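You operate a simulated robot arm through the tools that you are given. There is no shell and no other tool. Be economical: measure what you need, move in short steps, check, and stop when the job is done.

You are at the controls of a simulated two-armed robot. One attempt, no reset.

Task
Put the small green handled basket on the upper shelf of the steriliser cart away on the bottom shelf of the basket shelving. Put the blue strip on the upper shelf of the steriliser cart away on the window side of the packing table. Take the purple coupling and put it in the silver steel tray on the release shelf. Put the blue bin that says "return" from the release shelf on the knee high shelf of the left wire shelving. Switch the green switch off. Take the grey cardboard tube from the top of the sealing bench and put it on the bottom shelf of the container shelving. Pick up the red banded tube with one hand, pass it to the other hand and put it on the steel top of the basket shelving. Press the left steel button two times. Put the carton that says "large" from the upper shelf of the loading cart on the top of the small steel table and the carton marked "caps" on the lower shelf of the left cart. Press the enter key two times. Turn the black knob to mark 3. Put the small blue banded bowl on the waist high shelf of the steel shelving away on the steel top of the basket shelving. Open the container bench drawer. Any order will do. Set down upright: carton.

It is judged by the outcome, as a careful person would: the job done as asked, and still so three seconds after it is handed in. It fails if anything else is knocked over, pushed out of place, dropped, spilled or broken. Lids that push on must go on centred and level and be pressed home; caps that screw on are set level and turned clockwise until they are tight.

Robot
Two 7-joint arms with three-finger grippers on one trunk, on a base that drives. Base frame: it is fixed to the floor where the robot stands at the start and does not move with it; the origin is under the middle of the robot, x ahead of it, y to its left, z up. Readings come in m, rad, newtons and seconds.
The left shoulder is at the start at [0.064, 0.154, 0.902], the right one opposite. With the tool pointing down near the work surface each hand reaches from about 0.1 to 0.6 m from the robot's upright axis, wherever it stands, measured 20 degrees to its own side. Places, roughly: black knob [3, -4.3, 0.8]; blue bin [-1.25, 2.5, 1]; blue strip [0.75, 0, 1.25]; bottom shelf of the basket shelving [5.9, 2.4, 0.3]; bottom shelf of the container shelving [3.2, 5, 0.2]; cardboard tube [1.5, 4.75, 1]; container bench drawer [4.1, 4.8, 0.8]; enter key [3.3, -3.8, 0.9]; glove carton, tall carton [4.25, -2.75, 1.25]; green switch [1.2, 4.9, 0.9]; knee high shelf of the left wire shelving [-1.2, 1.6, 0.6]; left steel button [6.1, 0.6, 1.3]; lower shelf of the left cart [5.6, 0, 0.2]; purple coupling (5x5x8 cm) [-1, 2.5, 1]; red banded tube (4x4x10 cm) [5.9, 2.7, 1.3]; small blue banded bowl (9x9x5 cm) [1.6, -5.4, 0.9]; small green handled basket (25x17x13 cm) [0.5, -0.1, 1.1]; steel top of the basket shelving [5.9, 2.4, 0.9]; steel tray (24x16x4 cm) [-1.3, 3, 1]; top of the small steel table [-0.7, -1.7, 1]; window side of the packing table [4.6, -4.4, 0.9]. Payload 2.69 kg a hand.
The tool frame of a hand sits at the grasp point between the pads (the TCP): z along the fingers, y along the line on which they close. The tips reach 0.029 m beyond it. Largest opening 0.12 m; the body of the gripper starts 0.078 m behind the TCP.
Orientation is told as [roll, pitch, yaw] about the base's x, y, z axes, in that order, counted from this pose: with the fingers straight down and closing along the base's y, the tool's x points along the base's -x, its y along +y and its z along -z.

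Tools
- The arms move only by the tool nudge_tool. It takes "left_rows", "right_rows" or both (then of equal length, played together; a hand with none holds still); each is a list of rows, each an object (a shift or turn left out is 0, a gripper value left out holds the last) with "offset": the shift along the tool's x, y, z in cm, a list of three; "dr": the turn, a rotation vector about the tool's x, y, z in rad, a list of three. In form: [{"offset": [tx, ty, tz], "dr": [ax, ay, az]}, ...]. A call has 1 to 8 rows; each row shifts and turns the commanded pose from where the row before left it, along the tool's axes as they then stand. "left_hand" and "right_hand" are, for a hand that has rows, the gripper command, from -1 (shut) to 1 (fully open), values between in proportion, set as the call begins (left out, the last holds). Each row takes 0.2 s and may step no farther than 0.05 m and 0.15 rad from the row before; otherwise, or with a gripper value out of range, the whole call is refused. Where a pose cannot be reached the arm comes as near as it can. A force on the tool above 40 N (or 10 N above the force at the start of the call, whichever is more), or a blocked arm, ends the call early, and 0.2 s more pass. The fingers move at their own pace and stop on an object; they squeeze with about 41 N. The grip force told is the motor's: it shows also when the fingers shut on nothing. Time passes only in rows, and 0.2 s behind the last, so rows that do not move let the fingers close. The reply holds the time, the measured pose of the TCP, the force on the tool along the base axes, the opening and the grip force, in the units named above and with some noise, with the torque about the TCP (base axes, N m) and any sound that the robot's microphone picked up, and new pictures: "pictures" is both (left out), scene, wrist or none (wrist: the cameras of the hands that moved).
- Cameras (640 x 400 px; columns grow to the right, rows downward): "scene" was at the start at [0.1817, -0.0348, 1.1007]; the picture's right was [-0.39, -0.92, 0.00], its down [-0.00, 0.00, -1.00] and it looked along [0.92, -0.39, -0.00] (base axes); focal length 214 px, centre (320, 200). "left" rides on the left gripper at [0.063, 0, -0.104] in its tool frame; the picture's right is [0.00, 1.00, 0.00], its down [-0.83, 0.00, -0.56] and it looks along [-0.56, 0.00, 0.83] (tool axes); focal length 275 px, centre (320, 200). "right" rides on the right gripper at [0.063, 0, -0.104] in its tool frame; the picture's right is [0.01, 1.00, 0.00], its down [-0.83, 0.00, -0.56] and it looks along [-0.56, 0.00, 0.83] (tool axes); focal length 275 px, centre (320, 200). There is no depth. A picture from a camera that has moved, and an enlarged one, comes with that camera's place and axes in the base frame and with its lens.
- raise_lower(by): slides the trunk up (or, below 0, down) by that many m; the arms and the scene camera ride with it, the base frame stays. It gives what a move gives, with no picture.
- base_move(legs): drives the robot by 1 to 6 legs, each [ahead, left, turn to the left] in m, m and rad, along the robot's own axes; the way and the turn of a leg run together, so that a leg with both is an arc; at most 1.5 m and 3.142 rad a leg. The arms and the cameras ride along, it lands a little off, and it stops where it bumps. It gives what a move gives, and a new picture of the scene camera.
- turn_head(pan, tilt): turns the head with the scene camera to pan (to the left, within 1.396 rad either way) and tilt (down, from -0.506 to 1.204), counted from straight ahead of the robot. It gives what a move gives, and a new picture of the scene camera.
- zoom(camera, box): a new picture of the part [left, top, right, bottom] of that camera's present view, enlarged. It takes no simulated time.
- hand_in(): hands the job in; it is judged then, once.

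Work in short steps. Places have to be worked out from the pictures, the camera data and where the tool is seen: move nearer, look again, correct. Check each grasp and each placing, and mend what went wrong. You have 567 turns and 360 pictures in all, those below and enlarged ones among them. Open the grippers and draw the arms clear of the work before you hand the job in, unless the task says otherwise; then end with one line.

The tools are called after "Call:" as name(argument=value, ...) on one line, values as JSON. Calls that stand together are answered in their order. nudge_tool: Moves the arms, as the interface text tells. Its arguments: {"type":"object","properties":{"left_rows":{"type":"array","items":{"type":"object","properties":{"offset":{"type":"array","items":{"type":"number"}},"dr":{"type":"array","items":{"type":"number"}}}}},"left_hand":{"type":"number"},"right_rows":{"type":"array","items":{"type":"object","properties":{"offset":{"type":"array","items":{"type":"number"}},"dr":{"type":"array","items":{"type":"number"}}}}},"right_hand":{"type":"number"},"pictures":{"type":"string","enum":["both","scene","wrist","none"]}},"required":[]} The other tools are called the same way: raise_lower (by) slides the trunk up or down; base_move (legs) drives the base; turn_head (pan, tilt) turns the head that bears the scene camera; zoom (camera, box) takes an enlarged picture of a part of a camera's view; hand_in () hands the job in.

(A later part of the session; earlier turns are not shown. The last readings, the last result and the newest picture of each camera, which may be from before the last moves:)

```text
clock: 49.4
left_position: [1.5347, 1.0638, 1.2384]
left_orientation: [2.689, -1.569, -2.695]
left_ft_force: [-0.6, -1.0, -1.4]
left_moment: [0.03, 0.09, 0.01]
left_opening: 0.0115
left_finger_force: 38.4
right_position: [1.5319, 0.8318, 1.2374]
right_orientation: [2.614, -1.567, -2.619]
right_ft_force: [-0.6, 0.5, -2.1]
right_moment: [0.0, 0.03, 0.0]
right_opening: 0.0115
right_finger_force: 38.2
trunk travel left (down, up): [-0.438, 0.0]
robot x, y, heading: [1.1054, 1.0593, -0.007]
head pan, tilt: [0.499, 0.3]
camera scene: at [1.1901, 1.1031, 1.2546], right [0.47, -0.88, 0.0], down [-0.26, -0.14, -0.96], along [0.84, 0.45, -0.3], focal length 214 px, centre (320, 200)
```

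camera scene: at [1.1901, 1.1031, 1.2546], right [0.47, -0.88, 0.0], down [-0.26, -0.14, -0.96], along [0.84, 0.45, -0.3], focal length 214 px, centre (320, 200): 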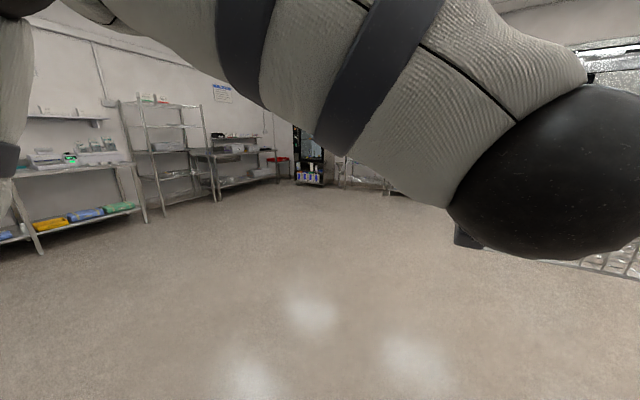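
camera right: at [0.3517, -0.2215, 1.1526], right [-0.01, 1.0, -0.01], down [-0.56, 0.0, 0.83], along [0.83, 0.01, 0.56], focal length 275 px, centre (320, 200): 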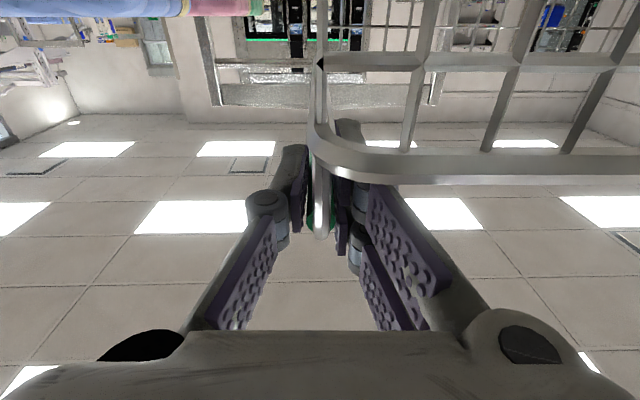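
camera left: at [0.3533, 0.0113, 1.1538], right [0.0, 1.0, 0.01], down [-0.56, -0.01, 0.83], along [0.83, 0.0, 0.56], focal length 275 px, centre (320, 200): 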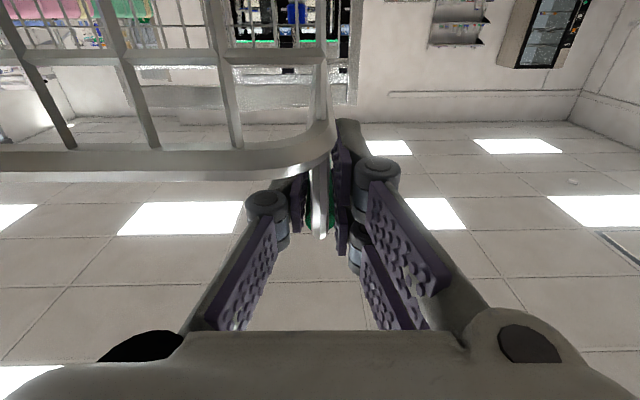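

Arms block the forward view; I lower both hands together by 32 cm with small rows and a bit forward.

Call:
nudge_tool(left_rows=[{"offset": [4, 0, 0.5]}, {"offset": [4, 0, 0.5]}, {"offset": [4, 0, 0.5]}, {"offset": [4, 0, 0.5]}, {"offset": [4, 0, 0.5]}, {"offset": [4, 0, 0.5]}, {"offset": [4, 0, 0.5]}, {"offset": [4, 0, 0.5]}], right_rows=[{"offset": [4, 0, 0.5]}, {"offset": [4, 0, 0.5]}, {"offset": [4, 0, 0.5]}, {"offset": [4, 0, 0.5]}, {"offset": [4, 0, 0.5]}, {"offset": [4, 0, 0.5]}, {"offset": [4, 0, 0.5]}, {"offset": [4, 0, 0.5]}], pictures="none")

Call:
turn_head(pan=0.1, tilt=0.2)

```text
clock: 51.2
left_position: [1.575, 1.0628, 0.9169]
left_orientation: [2.311, -1.566, -2.317]
left_ft_force: [12.7, -5.9, -1.8]
left_moment: [0.03, -0.04, 1.39]
left_opening: 0.0114
left_finger_force: 38.3
right_position: [1.5811, 0.8316, 0.9261]
right_orientation: [1.296, -1.569, -1.301]
right_ft_force: [-12.1, 6.2, -1.8]
right_moment: [-0.11, 0.24, 1.3]
right_opening: 0.0115
right_finger_force: 38.7
right hand out of reach, approached as far as the arm can: row 3, 8
trunk travel left (down, up): [-0.438, 0.0]
robot x, y, heading: [1.1109, 1.0618, -0.007]
head pan, tilt: [0.499, 0.3]
```

```text
clock: 52.1
left_position: [1.5757, 1.0632, 0.9175]
left_orientation: [2.873, -1.57, -2.88]
left_ft_force: [10.8, -7.0, -1.0]
left_moment: [0.08, -0.87, 1.37]
left_opening: 0.0116
left_finger_force: 38.6
right_position: [1.5808, 0.8317, 0.9279]
right_orientation: [1.856, -1.568, -1.86]
right_ft_force: [-11.8, 6.0, -2.0]
right_moment: [-0.16, 1.07, 1.34]
right_opening: 0.0117
right_finger_force: 38.5
trunk travel left (down, up): [-0.438, 0.0]
robot x, y, heading: [1.1094, 1.0558, -0.005]
head pan, tilt: [0.099, 0.201]
camera scene: at [1.2005, 1.0677, 1.2639], right [0.09, -1.0, 0.0], down [-0.2, -0.02, -0.98], along [0.98, 0.09, -0.2], focal length 214 px, centre (320, 200)
```

scene: 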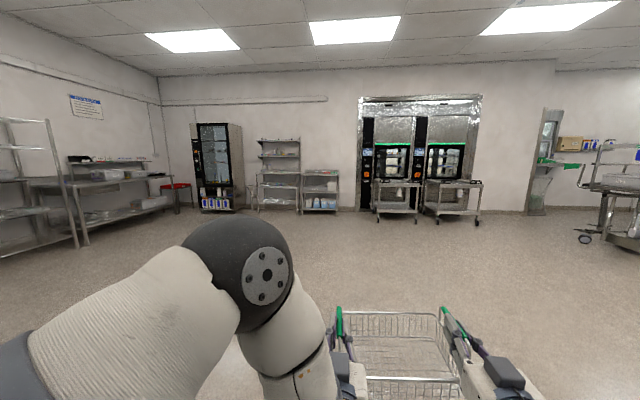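

I equalise the hands and zoom on the basket shelving at the far wall.

Call:
nudge_tool(left_rows=[{"offset": [-0.5, 0, 0.25]}], right_rows=[{"offset": [0.5, 0, -0.25]}], pictures="none")

Call:
zoom(camera="scene", box=[180, 110, 500, 230])

```text
clock: 52.5
left_position: [1.5776, 1.0641, 0.9217]
left_orientation: [0.791, -1.568, -0.798]
left_ft_force: [4.6, -4.9, -2.6]
left_moment: [0.17, -0.46, 0.44]
left_opening: 0.0114
left_finger_force: 38.3
right_position: [1.5812, 0.8311, 0.9293]
right_orientation: [2.557, -1.568, -2.563]
right_ft_force: [-5.8, 6.5, -1.5]
right_moment: [0.0, 0.61, 0.63]
right_opening: 0.0118
right_finger_force: 38.6
right hand out of reach, approached as far as the arm can: row 1
trunk travel left (down, up): [-0.438, 0.0]
robot x, y, heading: [1.1083, 1.0578, -0.006]
head pan, tilt: [0.099, 0.201]
```

```text
2.00 times, centred on (340, 170) of scene
camera zoom: at [1.2005, 1.0676, 1.2639], right [0.09, -1.0, 0.0], down [-0.2, -0.02, -0.98], along [0.98, 0.09, -0.2], focal length 429 px, centre (280, 260)
```

zoom: 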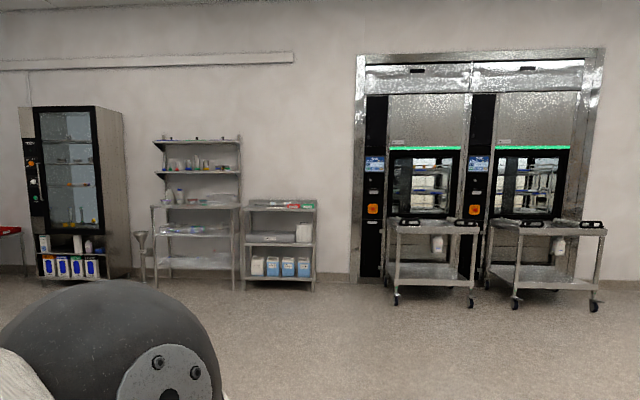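

The basket shelving is the left-of-centre unit: bottom ≈0.28, middle ≈0.6, top ≈0.9. I drive closer with the trunk still up.

Call:
base_move(legs=[[1.4, 0.3, 0], [1.3, 1.0, 0]])

Call:
turn_head(pan=0.0, tilt=0.35)

```text
refused: leg 2 is longer than a leg can be; nothing moved
```

```text
clock: 53.2
left_position: [1.5771, 1.0638, 0.9218]
left_orientation: [1.771, -1.571, -1.777]
left_ft_force: [4.2, -5.4, -2.8]
left_moment: [0.07, 0.82, 0.35]
left_opening: 0.0111
left_finger_force: 38.2
right_position: [1.5808, 0.8316, 0.9282]
right_orientation: [2.475, -1.567, -2.479]
right_ft_force: [-3.4, 5.3, -2.1]
right_moment: [0.09, -0.65, 0.52]
right_opening: 0.0115
right_finger_force: 38.4
trunk travel left (down, up): [-0.438, 0.0]
robot x, y, heading: [1.1069, 1.0604, -0.004]
head pan, tilt: [0.0, 0.351]
camera scene: at [1.2009, 1.0584, 1.25], right [-0.01, -1.0, 0.0], down [-0.34, 0.0, -0.94], along [0.94, 0.0, -0.34], focal length 214 px, centre (320, 200)
```

scene: 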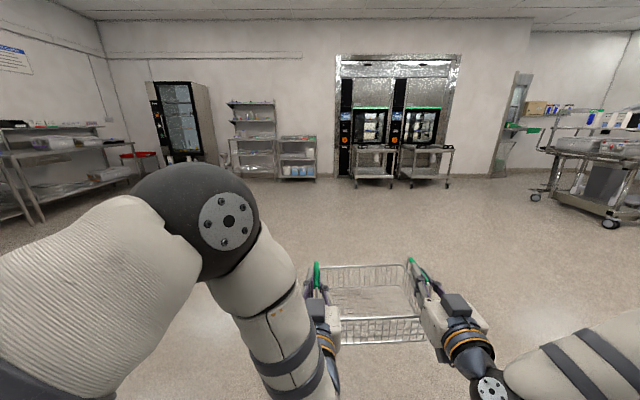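

Clear floor. Drive in legs within limits.

Call:
base_move(legs=[[1.4, 0.3, 0], [1.1, 0.7, 0], [0.5, 0.45, 0]])

```text
clock: 70.0
left_position: [4.5987, 2.4705, 0.9224]
left_orientation: [2.851, -1.571, -2.868]
left_ft_force: [3.1, -13.3, -0.9]
left_moment: [0.08, -0.01, 0.26]
left_opening: 0.0099
left_finger_force: 37.3
right_position: [4.5997, 2.2379, 0.9285]
right_orientation: [2.079, -1.569, -2.093]
right_ft_force: [-2.4, 13.6, -2.6]
right_moment: [-0.14, 0.15, 0.5]
right_opening: 0.0111
right_finger_force: 38.6
trunk travel left (down, up): [-0.438, 0.0]
robot x, y, heading: [4.1257, 2.4675, -0.014]
head pan, tilt: [0.0, 0.351]
camera scene: at [4.2221, 2.4684, 1.2499], right [-0.01, -1.0, 0.0], down [-0.34, 0.0, -0.94], along [0.94, -0.01, -0.34], focal length 214 px, centre (320, 200)
```

scene: 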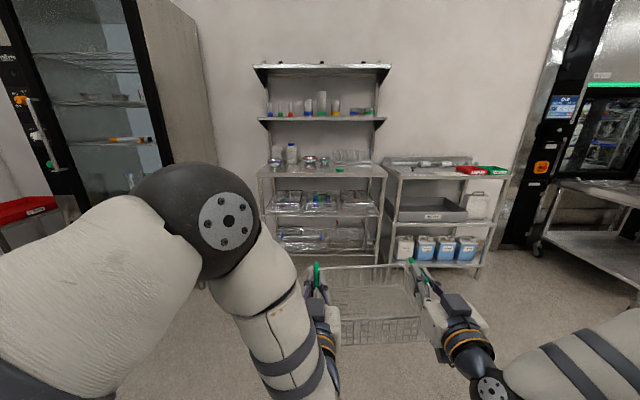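

Call:
zoom(camera="scene", box=[230, 50, 420, 290])

```text
1.67 times, centred on (325, 170) of scene
camera zoom: at [4.2221, 2.4684, 1.2499], right [-0.01, -1.0, 0.0], down [-0.34, 0.0, -0.94], along [0.94, -0.01, -0.34], focal length 358 px, centre (312, 250)
```

zoom: 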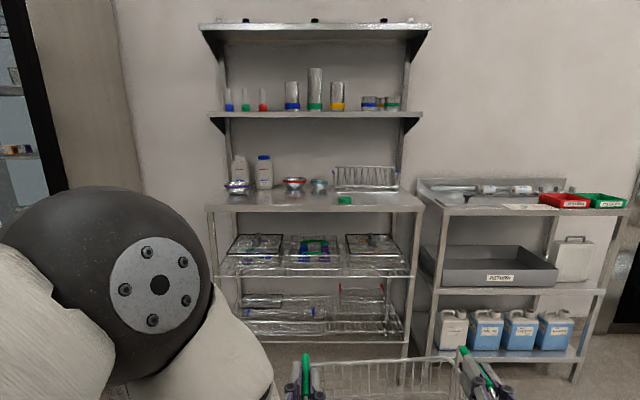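

The bottom shelf seems partly filled; I lower the trunk fully for a level look inside.

Call:
raise_lower(by=-0.4)

Call:
turn_head(pan=0.0, tilt=0.3)

Call:
zoom(camera="scene", box=[230, 80, 430, 260])

```text
clock: 73.1
left_position: [4.602, 2.4683, 0.5481]
left_orientation: [-0.115, -1.54, 0.093]
left_ft_force: [12.2, -1.9, -4.7]
left_moment: [0.07, 0.4, 1.18]
left_opening: 0.0119
left_finger_force: 38.7
right_position: [4.6103, 2.2435, 0.4948]
right_orientation: [0.054, -1.418, -0.051]
right_ft_force: [-11.7, 1.8, 0.2]
right_moment: [0.22, -0.89, 1.34]
right_opening: 0.012
right_finger_force: 39.1
trunk travel left (down, up): [-0.075, 0.363]
robot x, y, heading: [4.1282, 2.4684, -0.012]
head pan, tilt: [0.0, 0.351]
stopped: the force on the tool passed its limit at 41 N (the readings are from after the stop); the commanded pose is now the measured one
```

```text
clock: 73.8
left_position: [4.6033, 2.4682, 0.5495]
left_orientation: [-0.119, -1.543, 0.099]
left_ft_force: [19.2, -4.4, -6.3]
left_moment: [0.15, 0.16, 2.37]
left_opening: 0.0119
left_finger_force: 38.4
right_position: [4.611, 2.2434, 0.495]
right_orientation: [0.05, -1.42, -0.048]
right_ft_force: [-17.7, 5.1, 1.0]
right_moment: [0.27, -1.01, 1.63]
right_opening: 0.0122
right_finger_force: 38.6
trunk travel left (down, up): [-0.075, 0.363]
robot x, y, heading: [4.1258, 2.4671, -0.016]
head pan, tilt: [0.0, 0.3]
camera scene: at [4.3857, 2.466, 0.8575], right [-0.01, -1.0, 0.0], down [-0.3, 0.0, -0.96], along [0.96, -0.01, -0.3], focal length 214 px, centre (320, 200)
```

scene: 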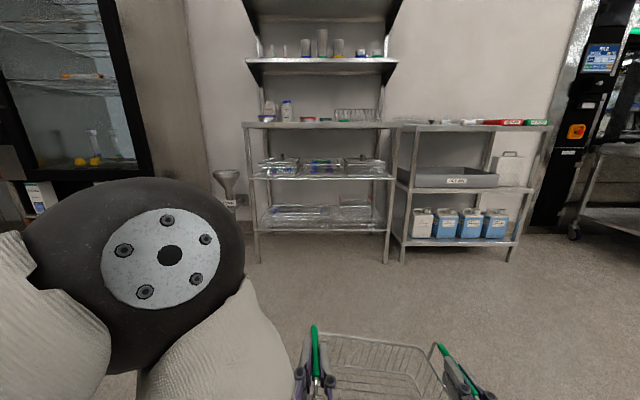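

```text
2.22 times, centred on (330, 170) of scene
camera zoom: at [4.3857, 2.466, 0.8575], right [-0.01, -1.0, 0.0], down [-0.3, 0.0, -0.96], along [0.96, -0.01, -0.3], focal length 477 px, centre (298, 267)
```

zoom: 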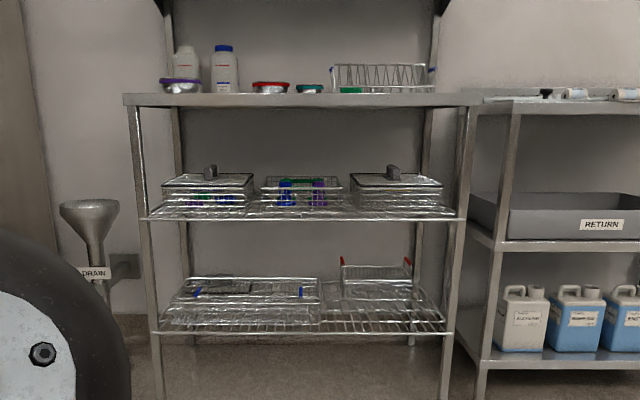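

The bottom shelf has free room at right front (y≈2.04–2.38, x≈5.63–5.82). The hands got uneven (left 0.55, right 0.495); I move forward and level them gently.

Call:
nudge_tool(left_rows=[{"offset": [0.5, 0, 1.5]}, {"offset": [0.5, 0, 1.5]}, {"offset": [0.5, 0, 1.5]}, {"offset": [0.5, 0, 1.5]}], right_rows=[{"offset": [-0.7, 0, 1.5], "dr": [0, -0.04, 0]}, {"offset": [-0.7, 0, 1.5], "dr": [0, -0.04, 0]}, {"offset": [-0.7, 0, 1.3], "dr": [0, -0.04, 0]}, {"offset": [-0.7, 0, 1], "dr": [0, -0.03, 0]}], pictures="scene")

```text
clock: 74.8
left_position: [4.6624, 2.4693, 0.5259]
left_orientation: [0.025, -1.54, -0.041]
left_ft_force: [0.4, 37.9, -0.5]
left_moment: [-0.07, -0.74, 0.11]
left_opening: 0.0101
left_finger_force: 37.8
right_position: [4.6681, 2.2379, 0.5189]
right_orientation: [1.839, -1.567, -1.851]
right_ft_force: [1.5, -38.0, -2.5]
right_moment: [0.07, 0.89, -0.15]
right_opening: 0.0115
right_finger_force: 38.5
trunk travel left (down, up): [-0.075, 0.363]
robot x, y, heading: [4.1278, 2.466, -0.006]
head pan, tilt: [0.0, 0.3]
camera scene: at [4.3857, 2.4659, 0.8576], right [-0.01, -1.0, 0.0], down [-0.3, 0.0, -0.96], along [0.96, -0.01, -0.3], focal length 214 px, centre (320, 200)
```

scene: 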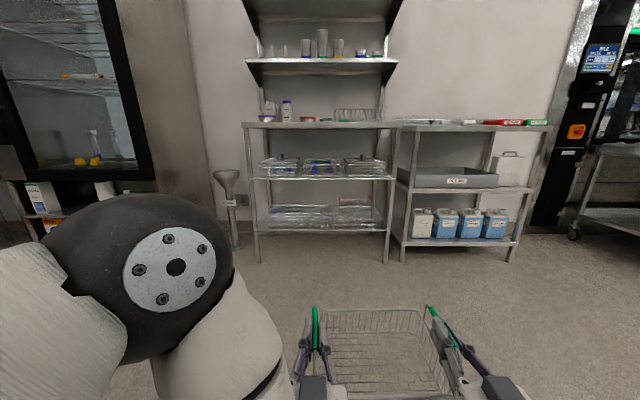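

Level again but hands squeeze the basket inward; I ease outward.

Call:
nudge_tool(left_rows=[{"offset": [0.3, 0.3, 0]}, {}], right_rows=[{"offset": [-0.3, -0.3, 0]}, {}], pictures="none")

Call:
nudge_tool(left_rows=[{"offset": [2, 0, 2]}, {"offset": [2, 0, 2]}, {"offset": [2, 0, 2]}], right_rows=[{"offset": [2, 0, 2]}, {"offset": [2, 0, 2]}, {"offset": [2, 0, 2]}], pictures="scene")

```text
clock: 75.4
left_position: [4.6612, 2.4716, 0.5232]
left_orientation: [-0.059, -1.54, 0.039]
left_ft_force: [3.3, 22.9, -2.9]
left_moment: [-0.07, 0.33, 1.54]
left_opening: 0.0101
left_finger_force: 37.7
right_position: [4.6669, 2.239, 0.5223]
right_orientation: [1.694, -1.564, -1.696]
right_ft_force: [-3.4, -22.3, -1.3]
right_moment: [0.15, -0.21, -0.53]
right_opening: 0.0112
right_finger_force: 38.3
trunk travel left (down, up): [-0.075, 0.363]
robot x, y, heading: [4.1277, 2.4724, -0.018]
head pan, tilt: [0.0, 0.3]
```

```text
clock: 76.2
left_position: [4.7205, 2.4701, 0.4624]
left_orientation: [-0.112, -1.542, 0.097]
left_ft_force: [11.7, 18.0, -2.0]
left_moment: [-0.07, 0.36, 2.85]
left_opening: 0.01
left_finger_force: 37.3
right_position: [4.7255, 2.239, 0.4603]
right_orientation: [1.302, -1.564, -1.303]
right_ft_force: [-11.0, -18.5, -2.5]
right_moment: [0.15, -0.32, -0.05]
right_opening: 0.0113
right_finger_force: 38.2
trunk travel left (down, up): [-0.075, 0.363]
robot x, y, heading: [4.1258, 2.4681, -0.017]
head pan, tilt: [0.0, 0.3]
camera scene: at [4.3857, 2.4659, 0.8575], right [-0.01, -1.0, 0.0], down [-0.3, 0.0, -0.96], along [0.96, -0.01, -0.3], focal length 214 px, centre (320, 200)
```

scene: 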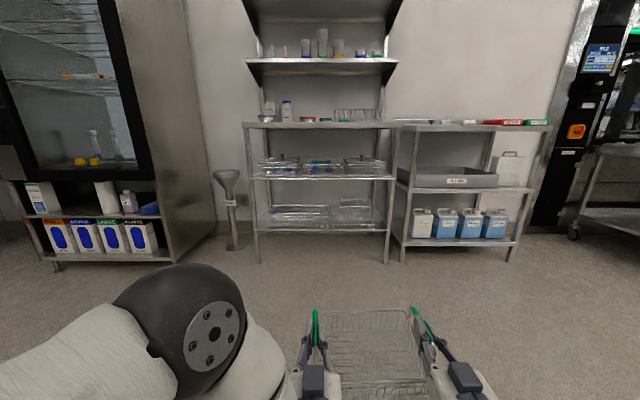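

Level at z≈0.46 (basket bottom ≈0.355). I ease the residual force and drive nearer: forward 0.5, right 0.14.

Call:
nudge_tool(left_rows=[{"offset": [0, 0.15, 0.25]}], right_rows=[{"offset": [0, -0.15, -0.25]}], pictures="none")

Call:
base_move(legs=[[0.5, -0.14, 0.015]])

Call:
zoom(camera="scene", box=[220, 180, 440, 400])

```text
clock: 76.6
left_position: [4.7205, 2.4693, 0.4621]
left_orientation: [-0.089, -1.54, 0.064]
left_ft_force: [-6.8, 17.8, -1.6]
left_moment: [-0.06, -0.6, -0.65]
left_opening: 0.0098
left_finger_force: 37.4
right_position: [4.7244, 2.2361, 0.4622]
right_orientation: [1.589, -1.564, -1.595]
right_ft_force: [5.8, -17.9, -1.7]
right_moment: [0.07, 0.67, -0.55]
right_opening: 0.0112
right_finger_force: 38.6
trunk travel left (down, up): [-0.075, 0.363]
robot x, y, heading: [4.1253, 2.4667, -0.017]
head pan, tilt: [0.0, 0.3]
```

```text
clock: 79.6
left_position: [5.2268, 2.3338, 0.4638]
left_orientation: [-0.125, -1.544, 0.119]
left_ft_force: [0.1, 5.0, -1.6]
left_moment: [-0.02, -0.17, 0.1]
left_opening: 0.0099
left_finger_force: 37.4
right_position: [5.2331, 2.1025, 0.4609]
right_orientation: [1.334, -1.564, -1.319]
right_ft_force: [-0.5, -6.1, -2.3]
right_moment: [0.05, 0.3, -0.09]
right_opening: 0.0113
right_finger_force: 38.6
trunk travel left (down, up): [-0.075, 0.363]
robot x, y, heading: [4.6348, 2.3218, 0.003]
head pan, tilt: [0.0, 0.3]
camera scene: at [4.891, 2.3252, 0.8576], right [0.0, -1.0, 0.0], down [-0.3, 0.0, -0.96], along [0.96, 0.0, -0.3], focal length 214 px, centre (320, 200)
```

scene: 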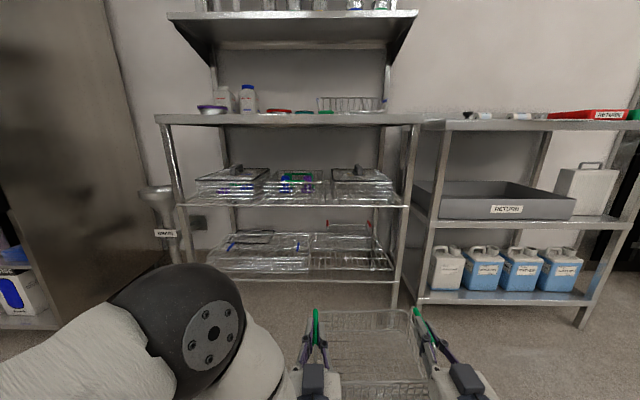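

```text
1.82 times, centred on (330, 290) of scene
camera zoom: at [4.891, 2.3252, 0.8576], right [0.0, -1.0, 0.0], down [-0.3, 0.0, -0.96], along [0.96, 0.0, -0.3], focal length 390 px, centre (302, 36)
```

zoom: 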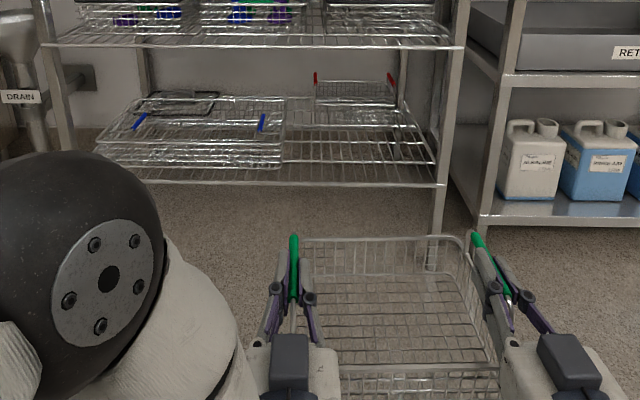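

Call:
zoom(camera="scene", box=[300, 205, 420, 295])

```text
4.44 times, centred on (360, 250) of scene
camera zoom: at [4.891, 2.3252, 0.8576], right [0.0, -1.0, 0.0], down [-0.3, 0.0, -0.96], along [0.96, 0.0, -0.3], focal length 953 px, centre (142, -22)
```

zoom: 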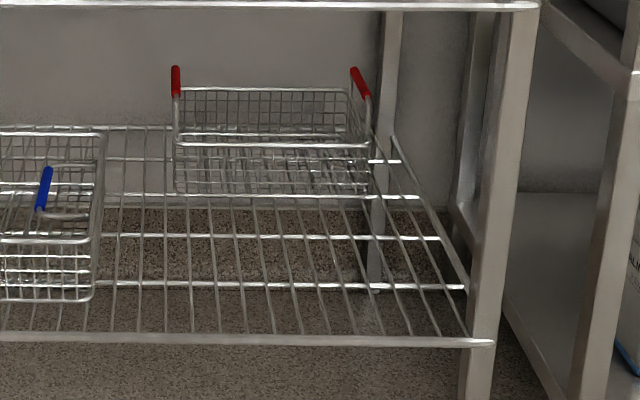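

Free area: x 5.62–5.865, y 2.01–2.37 at z≈0.29. I'll place centre at y≈2.18, TCP x≈5.71. The left elbow ball is far forward, so I extend the hands a bit and lower them to see how it changes.

Call:
nudge_tool(left_rows=[{"offset": [0.5, 0, 3]}, {"offset": [0.5, 0, 3]}, {"offset": [0.5, 0, 3]}], right_rows=[{"offset": [0.5, 0, 2.8]}, {"offset": [0.5, 0, 2.8]}, {"offset": [0.5, 0, 2.8]}], pictures="scene")

```text
clock: 80.4
left_position: [5.3166, 2.3344, 0.4456]
left_orientation: [-0.101, -1.539, 0.097]
left_ft_force: [-7.5, 5.1, -1.1]
left_moment: [0.12, 0.27, -1.46]
left_opening: 0.0105
left_finger_force: 37.8
right_position: [5.3161, 2.1026, 0.4447]
right_orientation: [1.425, -1.563, -1.41]
right_ft_force: [7.6, -5.2, -2.2]
right_moment: [0.08, -0.13, -0.26]
right_opening: 0.0112
right_finger_force: 38.1
trunk travel left (down, up): [-0.075, 0.363]
robot x, y, heading: [4.6335, 2.3246, 0.001]
head pan, tilt: [0.0, 0.3]
camera scene: at [4.891, 2.3251, 0.8575], right [0.0, -1.0, 0.0], down [-0.3, 0.0, -0.96], along [0.96, 0.0, -0.3], focal length 214 px, centre (320, 200)
```

scene: 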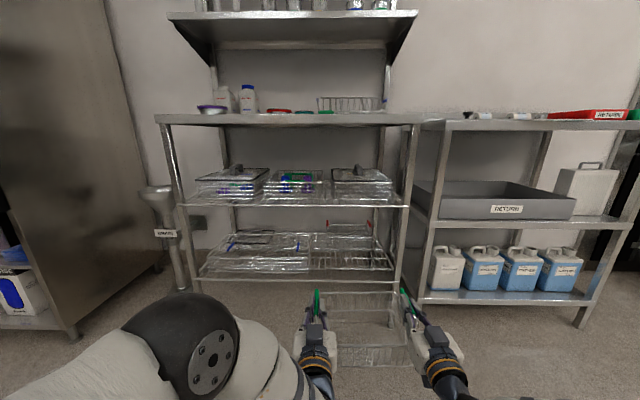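

Elbow dropped lower. Drive forward 0.33 m, right 0.04 m and check.

Call:
base_move(legs=[[0.33, -0.04, 0]])

Call:
zoom(camera="scene", box=[200, 220, 480, 400])

```text
clock: 82.6
left_position: [5.6479, 2.2965, 0.4466]
left_orientation: [-0.123, -1.544, 0.118]
left_ft_force: [-7.1, 12.9, -2.4]
left_moment: [0.06, -0.18, -1.34]
left_opening: 0.0105
left_finger_force: 37.5
right_position: [5.6475, 2.066, 0.4446]
right_orientation: [1.275, -1.565, -1.258]
right_ft_force: [7.2, -12.6, -1.2]
right_moment: [0.08, 0.35, -0.31]
right_opening: 0.011
right_finger_force: 38.1
trunk travel left (down, up): [-0.075, 0.363]
robot x, y, heading: [4.9663, 2.2826, 0.008]
head pan, tilt: [0.0, 0.3]
camera scene: at [5.2227, 2.2872, 0.8575], right [0.0, -1.0, 0.0], down [-0.3, 0.0, -0.96], along [0.96, 0.0, -0.3], focal length 214 px, centre (320, 200)
```

scene: 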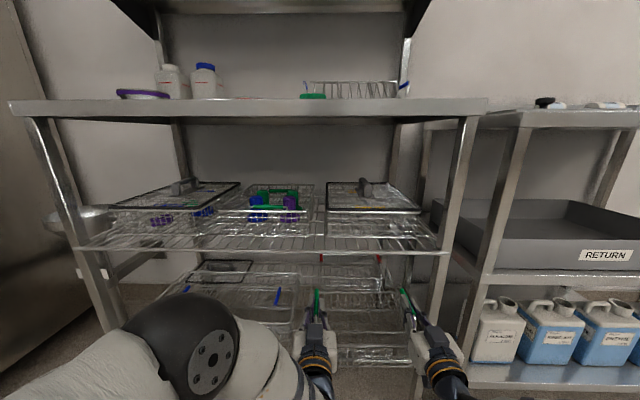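

```text
2.22 times, centred on (340, 310) of scene
camera zoom: at [5.2227, 2.2872, 0.8575], right [0.0, -1.0, 0.0], down [-0.3, 0.0, -0.96], along [0.96, 0.0, -0.3], focal length 477 px, centre (276, -44)
```

zoom: 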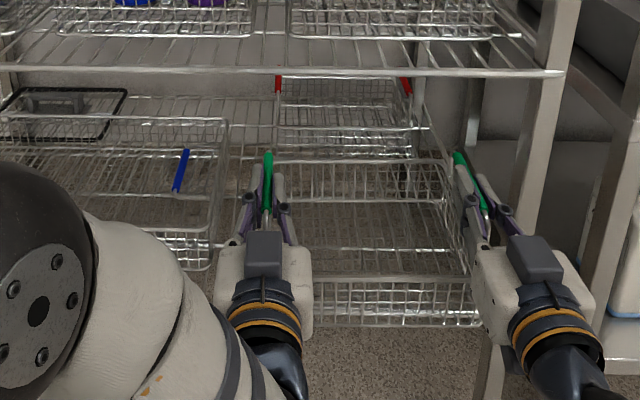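

The right post would meet the hand body, so I place the basket with its near edge just on the shelf (TCP x≈5.67), shifted left 2 cm, and push it in afterwards.

Call:
base_move(legs=[[0.022, 0.022, 0]])

Call:
nudge_tool(left_rows=[{"offset": [1, 0, 0]}, {"offset": [1, 0, 0]}, {"offset": [1, 0, 0]}, {"offset": [0.5, 0, 0]}], right_rows=[{"offset": [1, 0, 0]}, {"offset": [1, 0, 0]}, {"offset": [1, 0, 0]}, {"offset": [0.5, 0, 0]}], pictures="scene")

```text
clock: 83.5
left_position: [5.671, 2.3192, 0.4458]
left_orientation: [-0.111, -1.54, 0.108]
left_ft_force: [-7.1, 1.9, -2.1]
left_moment: [0.05, -0.25, -1.5]
left_opening: 0.0103
left_finger_force: 37.7
right_position: [5.6707, 2.0862, 0.4463]
right_orientation: [1.376, -1.565, -1.362]
right_ft_force: [7.0, -1.9, -1.6]
right_moment: [0.07, 0.28, -0.11]
right_opening: 0.0109
right_finger_force: 38.1
trunk travel left (down, up): [-0.075, 0.363]
robot x, y, heading: [4.9871, 2.3078, 0.005]
head pan, tilt: [0.0, 0.3]
camera scene: at [5.2444, 2.309, 0.8575], right [0.0, -1.0, 0.0], down [-0.3, 0.0, -0.96], along [0.96, 0.0, -0.3], focal length 214 px, centre (320, 200)
```

scene: 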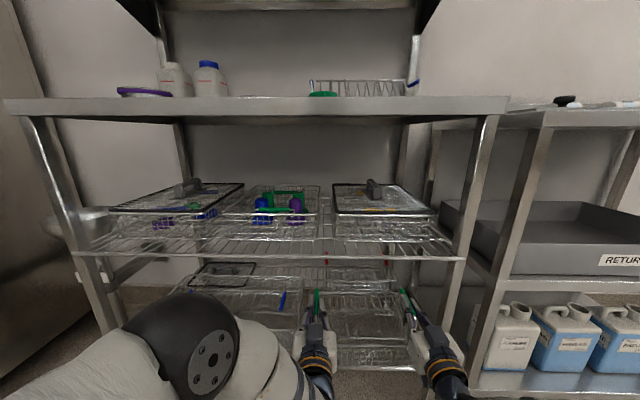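

```text
clock: 84.5
left_position: [5.6679, 2.3194, 0.4105]
left_orientation: [-0.099, -1.54, 0.093]
left_ft_force: [-4.8, 0.6, -2.4]
left_moment: [0.05, -0.32, -1.27]
left_opening: 0.0098
left_finger_force: 37.3
right_position: [5.6711, 2.0877, 0.4113]
right_orientation: [1.455, -1.565, -1.437]
right_ft_force: [5.8, -1.0, -1.3]
right_moment: [0.06, 0.44, 0.01]
right_opening: 0.0109
right_finger_force: 38.6
trunk travel left (down, up): [-0.075, 0.363]
robot x, y, heading: [4.9862, 2.3055, 0.008]
head pan, tilt: [0.0, 0.3]
camera scene: at [5.2444, 2.309, 0.8575], right [0.0, -1.0, 0.0], down [-0.3, 0.0, -0.96], along [0.96, 0.0, -0.3], focal length 214 px, centre (320, 200)
```

scene: 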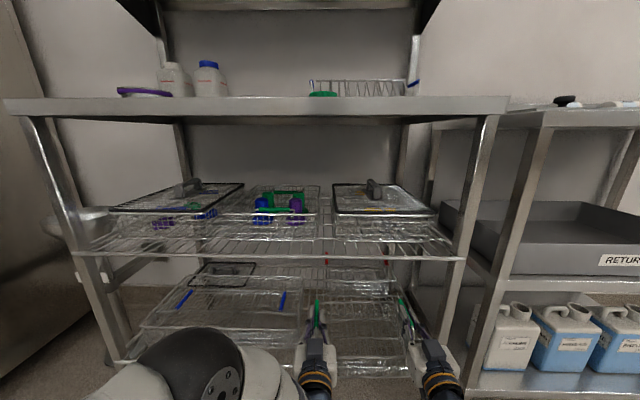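

Continue lowering in small steps till contact.

Call:
nudge_tool(left_rows=[{"offset": [0.4, 0, 0]}, {"offset": [0.4, 0, 0]}, {"offset": [0.3, 0, 0]}], right_rows=[{"offset": [0.4, 0, 0]}, {"offset": [0.4, 0, 0]}, {"offset": [0.3, 0, 0]}], pictures="none")

Call:
zoom(camera="scene", box=[280, 260, 480, 400])

```text
clock: 85.3
left_position: [5.6683, 2.3198, 0.4004]
left_orientation: [-0.116, -1.541, 0.111]
left_ft_force: [-6.1, 0.8, -2.8]
left_moment: [0.08, 0.24, -1.15]
left_opening: 0.0099
left_finger_force: 37.0
right_position: [5.6716, 2.0858, 0.3994]
right_orientation: [1.456, -1.565, -1.44]
right_ft_force: [4.5, -0.8, -2.5]
right_moment: [0.07, -0.17, -0.01]
right_opening: 0.011
right_finger_force: 38.5
trunk travel left (down, up): [-0.075, 0.363]
robot x, y, heading: [4.987, 2.3083, 0.005]
head pan, tilt: [0.0, 0.3]
```

```text
2.86 times, centred on (380, 330) of scene
camera zoom: at [5.2444, 2.309, 0.8575], right [0.0, -1.0, 0.0], down [-0.3, 0.0, -0.96], along [0.96, 0.0, -0.3], focal length 613 px, centre (149, -171)
```

zoom: 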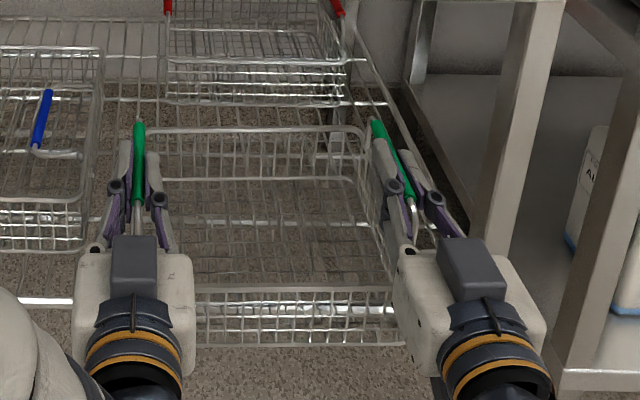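

Re-triangulating, the shelf front is at x≈5.67 and z≈0.24–0.25, so there is more to go. I move forward 6 cm, left 0.5 cm.

Call:
base_move(legs=[[0.06, 0.005, 0]])

Call:
zoom(camera="scene", box=[240, 240, 480, 400])

```text
clock: 86.2
left_position: [5.7278, 2.3237, 0.4005]
left_orientation: [-0.114, -1.541, 0.109]
left_ft_force: [-5.6, 2.2, -1.4]
left_moment: [0.1, -0.05, -1.0]
left_opening: 0.0098
left_finger_force: 37.0
right_position: [5.7303, 2.093, 0.4001]
right_orientation: [1.337, -1.564, -1.321]
right_ft_force: [3.8, -0.6, -0.8]
right_moment: [0.09, 0.17, -0.08]
right_opening: 0.0116
right_finger_force: 38.5
trunk travel left (down, up): [-0.075, 0.363]
robot x, y, heading: [5.0483, 2.3149, 0.009]
head pan, tilt: [0.0, 0.3]
camera scene: at [5.3042, 2.3142, 0.8576], right [0.0, -1.0, 0.0], down [-0.3, 0.0, -0.96], along [0.96, 0.0, -0.3], focal length 214 px, centre (320, 200)
```

scene: 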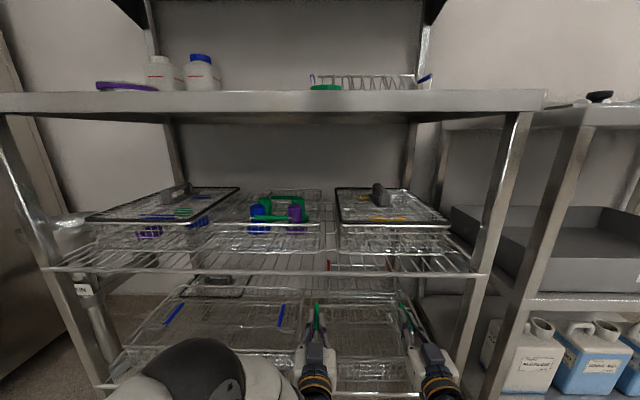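

```text
2.50 times, centred on (360, 320) of scene
camera zoom: at [5.3042, 2.3142, 0.8576], right [0.0, -1.0, 0.0], down [-0.3, 0.0, -0.96], along [0.96, 0.0, -0.3], focal length 536 px, centre (220, -100)
```

zoom: 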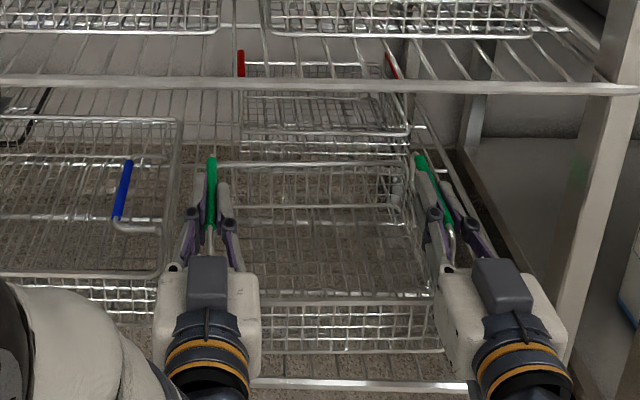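

The basket is just over the front rail (x≈5.66). I go 2 cm further in and 0.7 cm left, then lower to contact.

Call:
base_move(legs=[[0.022, 0.007, 0]])

Call:
nudge_tool(left_rows=[{"offset": [0.6, 0, 0]}, {"offset": [0.6, 0, 0]}, {"offset": [0.6, 0, 0]}, {"offset": [0.5, 0, 0]}], right_rows=[{"offset": [0.6, 0, 0]}, {"offset": [0.6, 0, 0]}, {"offset": [0.6, 0, 0]}, {"offset": [0.5, 0, 0]}], pictures="none")

```text
clock: 87.0
left_position: [5.7494, 2.3316, 0.3989]
left_orientation: [-0.111, -1.54, 0.106]
left_ft_force: [-3.2, 0.5, -2.5]
left_moment: [0.0, -0.25, -0.67]
left_opening: 0.0099
left_finger_force: 37.2
right_position: [5.753, 2.0991, 0.3998]
right_orientation: [1.333, -1.563, -1.317]
right_ft_force: [2.9, -1.1, -2.5]
right_moment: [0.02, 0.37, -0.03]
right_opening: 0.011
right_finger_force: 38.2
trunk travel left (down, up): [-0.075, 0.363]
robot x, y, heading: [5.0663, 2.3184, 0.006]
head pan, tilt: [0.0, 0.3]
camera scene: at [5.3263, 2.3212, 0.8575], right [0.0, -1.0, 0.0], down [-0.3, 0.0, -0.96], along [0.96, 0.0, -0.3], focal length 214 px, centre (320, 200)
```

scene: 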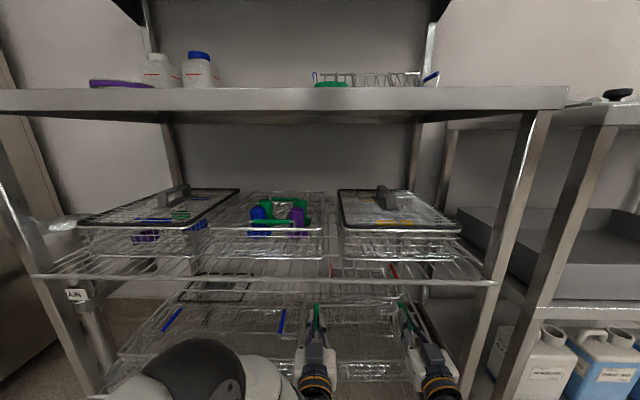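

```text
clock: 88.0
left_position: [5.7491, 2.3294, 0.3803]
left_orientation: [-0.133, -1.548, 0.126]
left_ft_force: [-7.4, -4.5, 12.5]
left_moment: [0.09, 0.28, -1.56]
left_opening: 0.0097
left_finger_force: 36.8
right_position: [5.7505, 2.0985, 0.3816]
right_orientation: [1.337, -1.563, -1.32]
right_ft_force: [6.7, 3.1, -2.1]
right_moment: [0.02, 0.77, -0.04]
right_opening: 0.0111
right_finger_force: 38.1
right hand out of reach, approached as far as the arm can: row 4
trunk travel left (down, up): [-0.075, 0.363]
robot x, y, heading: [5.0685, 2.3199, 0.009]
head pan, tilt: [0.0, 0.3]
```

Left feels contact at z≈0.380; I check wrist views.

Call:
zoom(camera="left", box=[0, 0, 640, 400])

Call:
zoom(camera="scene", box=[260, 260, 480, 400])

```text
1.00 times, centred on (320, 200) of left (not enlarged: the box is as wide or as high as the picture)
camera zoom: at [5.6439, 2.3308, 0.3192], right [0.01, 1.0, 0.0], down [-0.54, 0.0, 0.84], along [0.84, -0.01, 0.54], focal length 275 px, centre (320, 200)
```

zoom: 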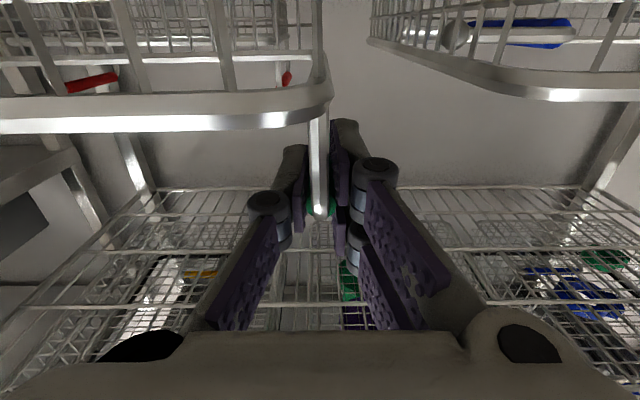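

```text
2.86 times, centred on (370, 330) of scene
camera zoom: at [5.3253, 2.3212, 0.8581], right [0.0, -1.0, 0.0], down [-0.29, 0.0, -0.96], along [0.96, 0.0, -0.29], focal length 613 px, centre (177, -171)
```

zoom: 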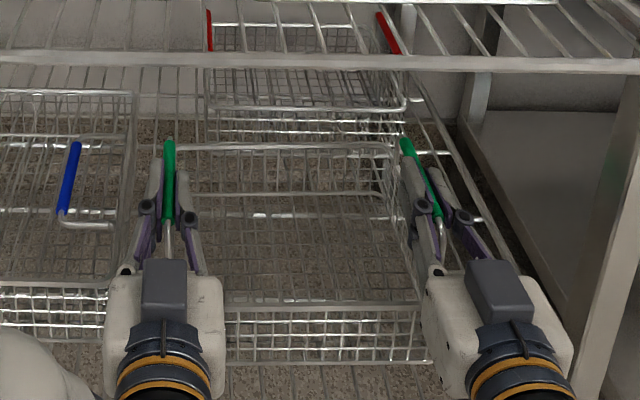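

The basket seems down on the shelf at left. I ease the left slightly up and lower the trunk 6 mm so the right seats too.

Call:
nudge_tool(left_rows=[{"offset": [-0.4, 0, 0]}], pictures="none")

Call:
raise_lower(by=-0.006)

```text
clock: 88.5
left_position: [5.7473, 2.3309, 0.3794]
left_orientation: [-0.101, -1.537, 0.093]
left_ft_force: [-2.7, -7.0, -2.1]
left_moment: [0.09, -0.49, -0.84]
left_opening: 0.0096
left_finger_force: 37.5
right_position: [5.7506, 2.0978, 0.3788]
right_orientation: [1.006, -1.562, -0.989]
right_ft_force: [2.4, 5.8, -1.4]
right_moment: [0.04, 0.63, 0.32]
right_opening: 0.0108
right_finger_force: 38.5
trunk travel left (down, up): [-0.075, 0.363]
robot x, y, heading: [5.068, 2.3188, 0.008]
head pan, tilt: [0.0, 0.3]
```

```text
clock: 89.0
left_position: [5.7502, 2.3277, 0.3782]
left_orientation: [-0.168, -1.548, 0.163]
left_ft_force: [-2.6, -14.5, 17.4]
left_moment: [-0.01, 0.32, -0.98]
left_opening: 0.01
left_finger_force: 37.6
right_position: [5.7499, 2.0985, 0.3772]
right_orientation: [1.693, -1.562, -1.677]
right_ft_force: [6.4, 7.3, 1.5]
right_moment: [0.01, 0.6, -0.23]
right_opening: 0.011
right_finger_force: 38.0
trunk travel left (down, up): [-0.069, 0.369]
robot x, y, heading: [5.067, 2.3192, 0.002]
head pan, tilt: [0.0, 0.3]
```

Both sides are seated near z≈0.378. I open both partially (4 cm).

Call:
nudge_tool(left_rows=[{}, {}], right_rows=[{}, {}], left_hand=-0.35, right_hand=-0.35, pictures="both")

```text
clock: 89.6
left_position: [5.7491, 2.3318, 0.3744]
left_orientation: [-0.1, -1.54, 0.098]
left_ft_force: [0.9, -0.4, -0.1]
left_moment: [0.01, -0.01, 0.0]
left_opening: 0.0389
left_finger_force: 0.0
right_position: [5.7523, 2.0967, 0.3738]
right_orientation: [1.669, -1.565, -1.655]
right_ft_force: [0.6, 0.1, 4.3]
right_moment: [0.08, -0.15, -0.04]
right_opening: 0.0394
right_finger_force: 0.1
trunk travel left (down, up): [-0.069, 0.369]
robot x, y, heading: [5.0711, 2.3206, 0.008]
head pan, tilt: [0.0, 0.3]
camera scene: at [5.328, 2.3216, 0.8509], right [0.0, -1.0, 0.0], down [-0.3, 0.0, -0.96], along [0.96, 0.0, -0.3], focal length 214 px, centre (320, 200)
camera right: at [5.646, 2.0969, 0.3118], right [-0.01, 1.0, 0.0], down [-0.56, -0.01, 0.83], along [0.83, 0.01, 0.56], focal length 275 px, centre (320, 200)
camera left: at [5.643, 2.333, 0.3143], right [0.0, 1.0, 0.0], down [-0.53, 0.0, 0.85], along [0.85, 0.0, 0.53], focal length 275 px, centre (320, 200)
```

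scene: 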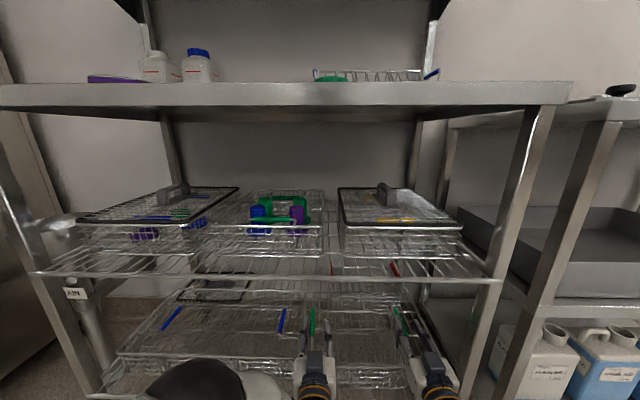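
right: 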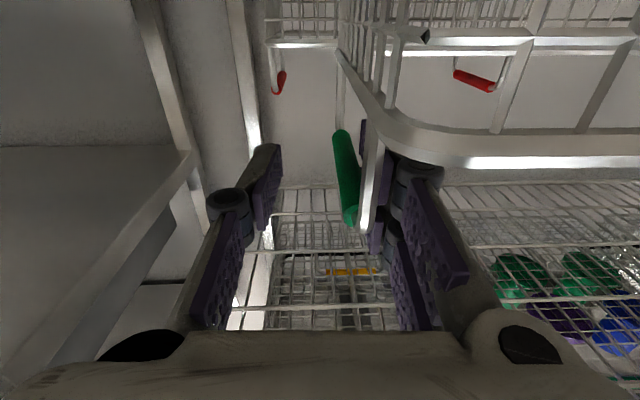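
left: 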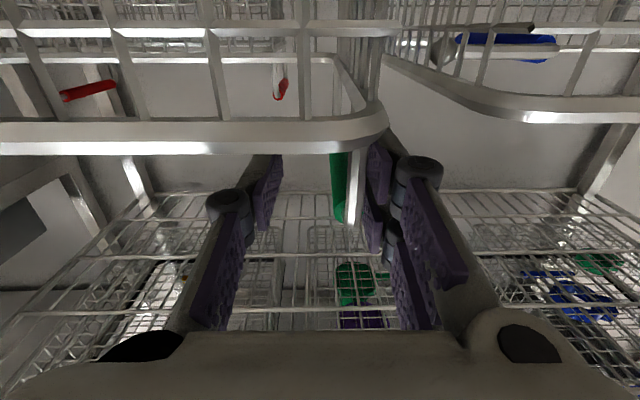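

Released; both grips now sit close to the +y pads, so I shift both hands 0.8 cm to +y and then retract straight back.

Call:
nudge_tool(left_rows=[{"offset": [0, 0.7, 0]}, {"offset": [0, 0, -3]}, {"offset": [0, 0, -4]}, {"offset": [0, 0, -5]}], right_rows=[{"offset": [0, 0.8, 0]}, {"offset": [0, 0, -3]}, {"offset": [0, 0, -4]}, {"offset": [0, 0, -5]}], pictures="both")

```text
clock: 90.6
left_position: [5.6287, 2.3405, 0.3793]
left_orientation: [-0.066, -1.542, 0.069]
left_ft_force: [0.7, 0.5, 0.9]
left_moment: [0.01, 0.0, 0.01]
left_opening: 0.039
left_finger_force: 0.0
right_position: [5.6287, 2.104, 0.3753]
right_orientation: [1.34, -1.566, -1.324]
right_ft_force: [0.2, -0.2, 0.3]
right_moment: [-0.02, -0.07, 0.01]
right_opening: 0.0392
right_finger_force: 0.1
trunk travel left (down, up): [-0.069, 0.369]
robot x, y, heading: [5.0717, 2.3194, 0.007]
head pan, tilt: [0.0, 0.3]
camera scene: at [5.3284, 2.3214, 0.8509], right [0.0, -1.0, 0.0], down [-0.3, 0.0, -0.96], along [0.96, 0.0, -0.3], focal length 214 px, centre (320, 200)
camera right: at [5.5245, 2.1043, 0.3111], right [-0.01, 1.0, 0.0], down [-0.55, -0.01, 0.83], along [0.83, 0.01, 0.55], focal length 275 px, centre (320, 200)
camera left: at [5.5237, 2.341, 0.3178], right [0.0, 1.0, 0.0], down [-0.53, 0.0, 0.85], along [0.85, 0.0, 0.53], focal length 275 px, centre (320, 200)
```

scene: 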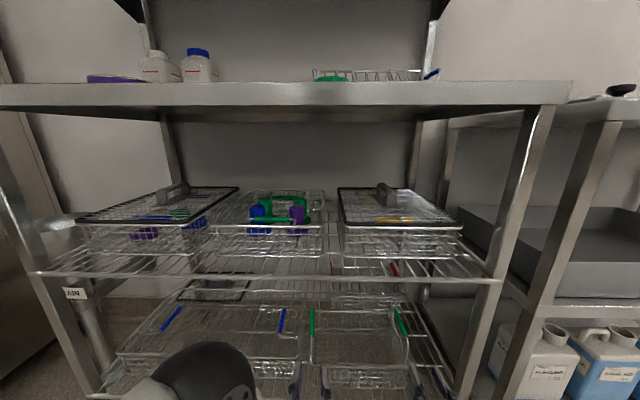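
right: 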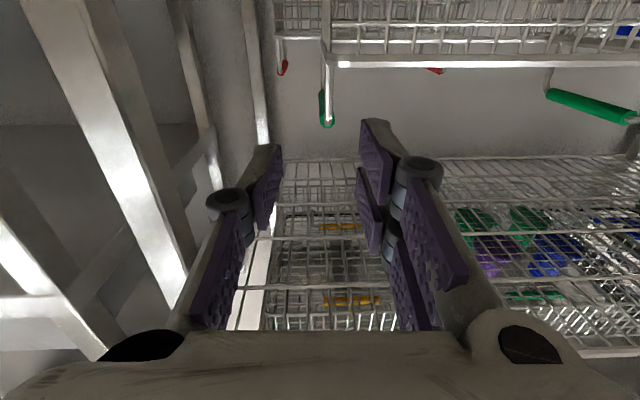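
left: 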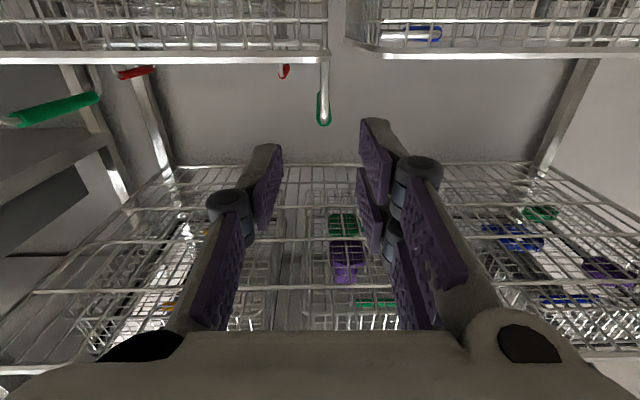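

Clear. I back the base up 0.35 m and check the placing.

Call:
base_move(legs=[[-0.4, 0, 0]])

Call:
zoom(camera="scene", box=[230, 180, 450, 320])

```text
clock: 93.1
left_position: [5.226, 2.3386, 0.3776]
left_orientation: [-0.103, -1.539, 0.103]
left_ft_force: [0.5, 0.1, 0.0]
left_moment: [0.01, 0.01, -0.03]
left_opening: 0.039
left_finger_force: 0.1
right_position: [5.2263, 2.1034, 0.3732]
right_orientation: [1.365, -1.566, -1.349]
right_ft_force: [-0.1, 0.9, 0.7]
right_moment: [-0.01, 0.02, 0.01]
right_opening: 0.0391
right_finger_force: 0.0
trunk travel left (down, up): [-0.069, 0.369]
robot x, y, heading: [4.6643, 2.3155, 0.012]
head pan, tilt: [0.0, 0.3]
camera scene: at [4.9251, 2.3196, 0.8509], right [0.01, -1.0, 0.0], down [-0.3, 0.0, -0.96], along [0.96, 0.01, -0.3], focal length 214 px, centre (320, 200)
```

scene: 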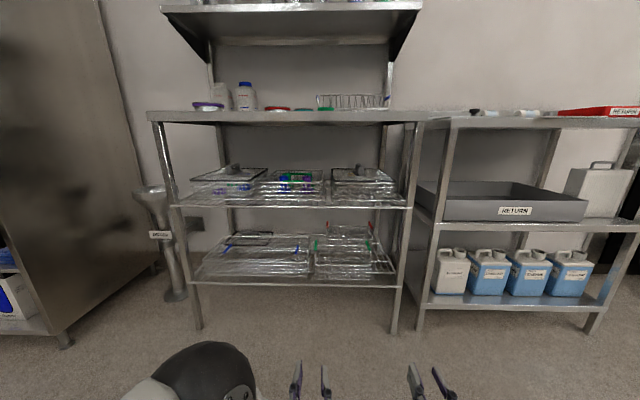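

```text
2.86 times, centred on (340, 250) of scene
camera zoom: at [4.9251, 2.3196, 0.8509], right [0.01, -1.0, 0.0], down [-0.3, 0.0, -0.96], along [0.96, 0.01, -0.3], focal length 613 px, centre (263, 57)
```

zoom: 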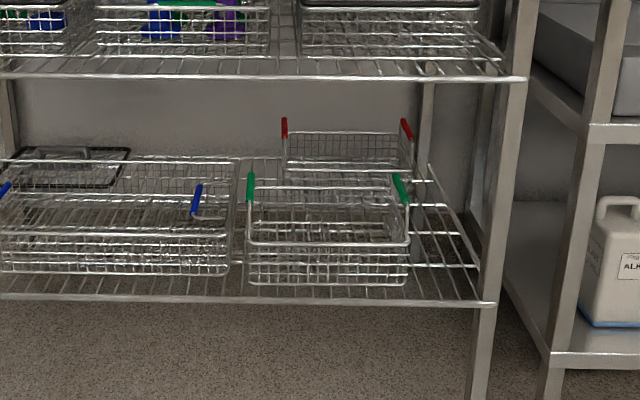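

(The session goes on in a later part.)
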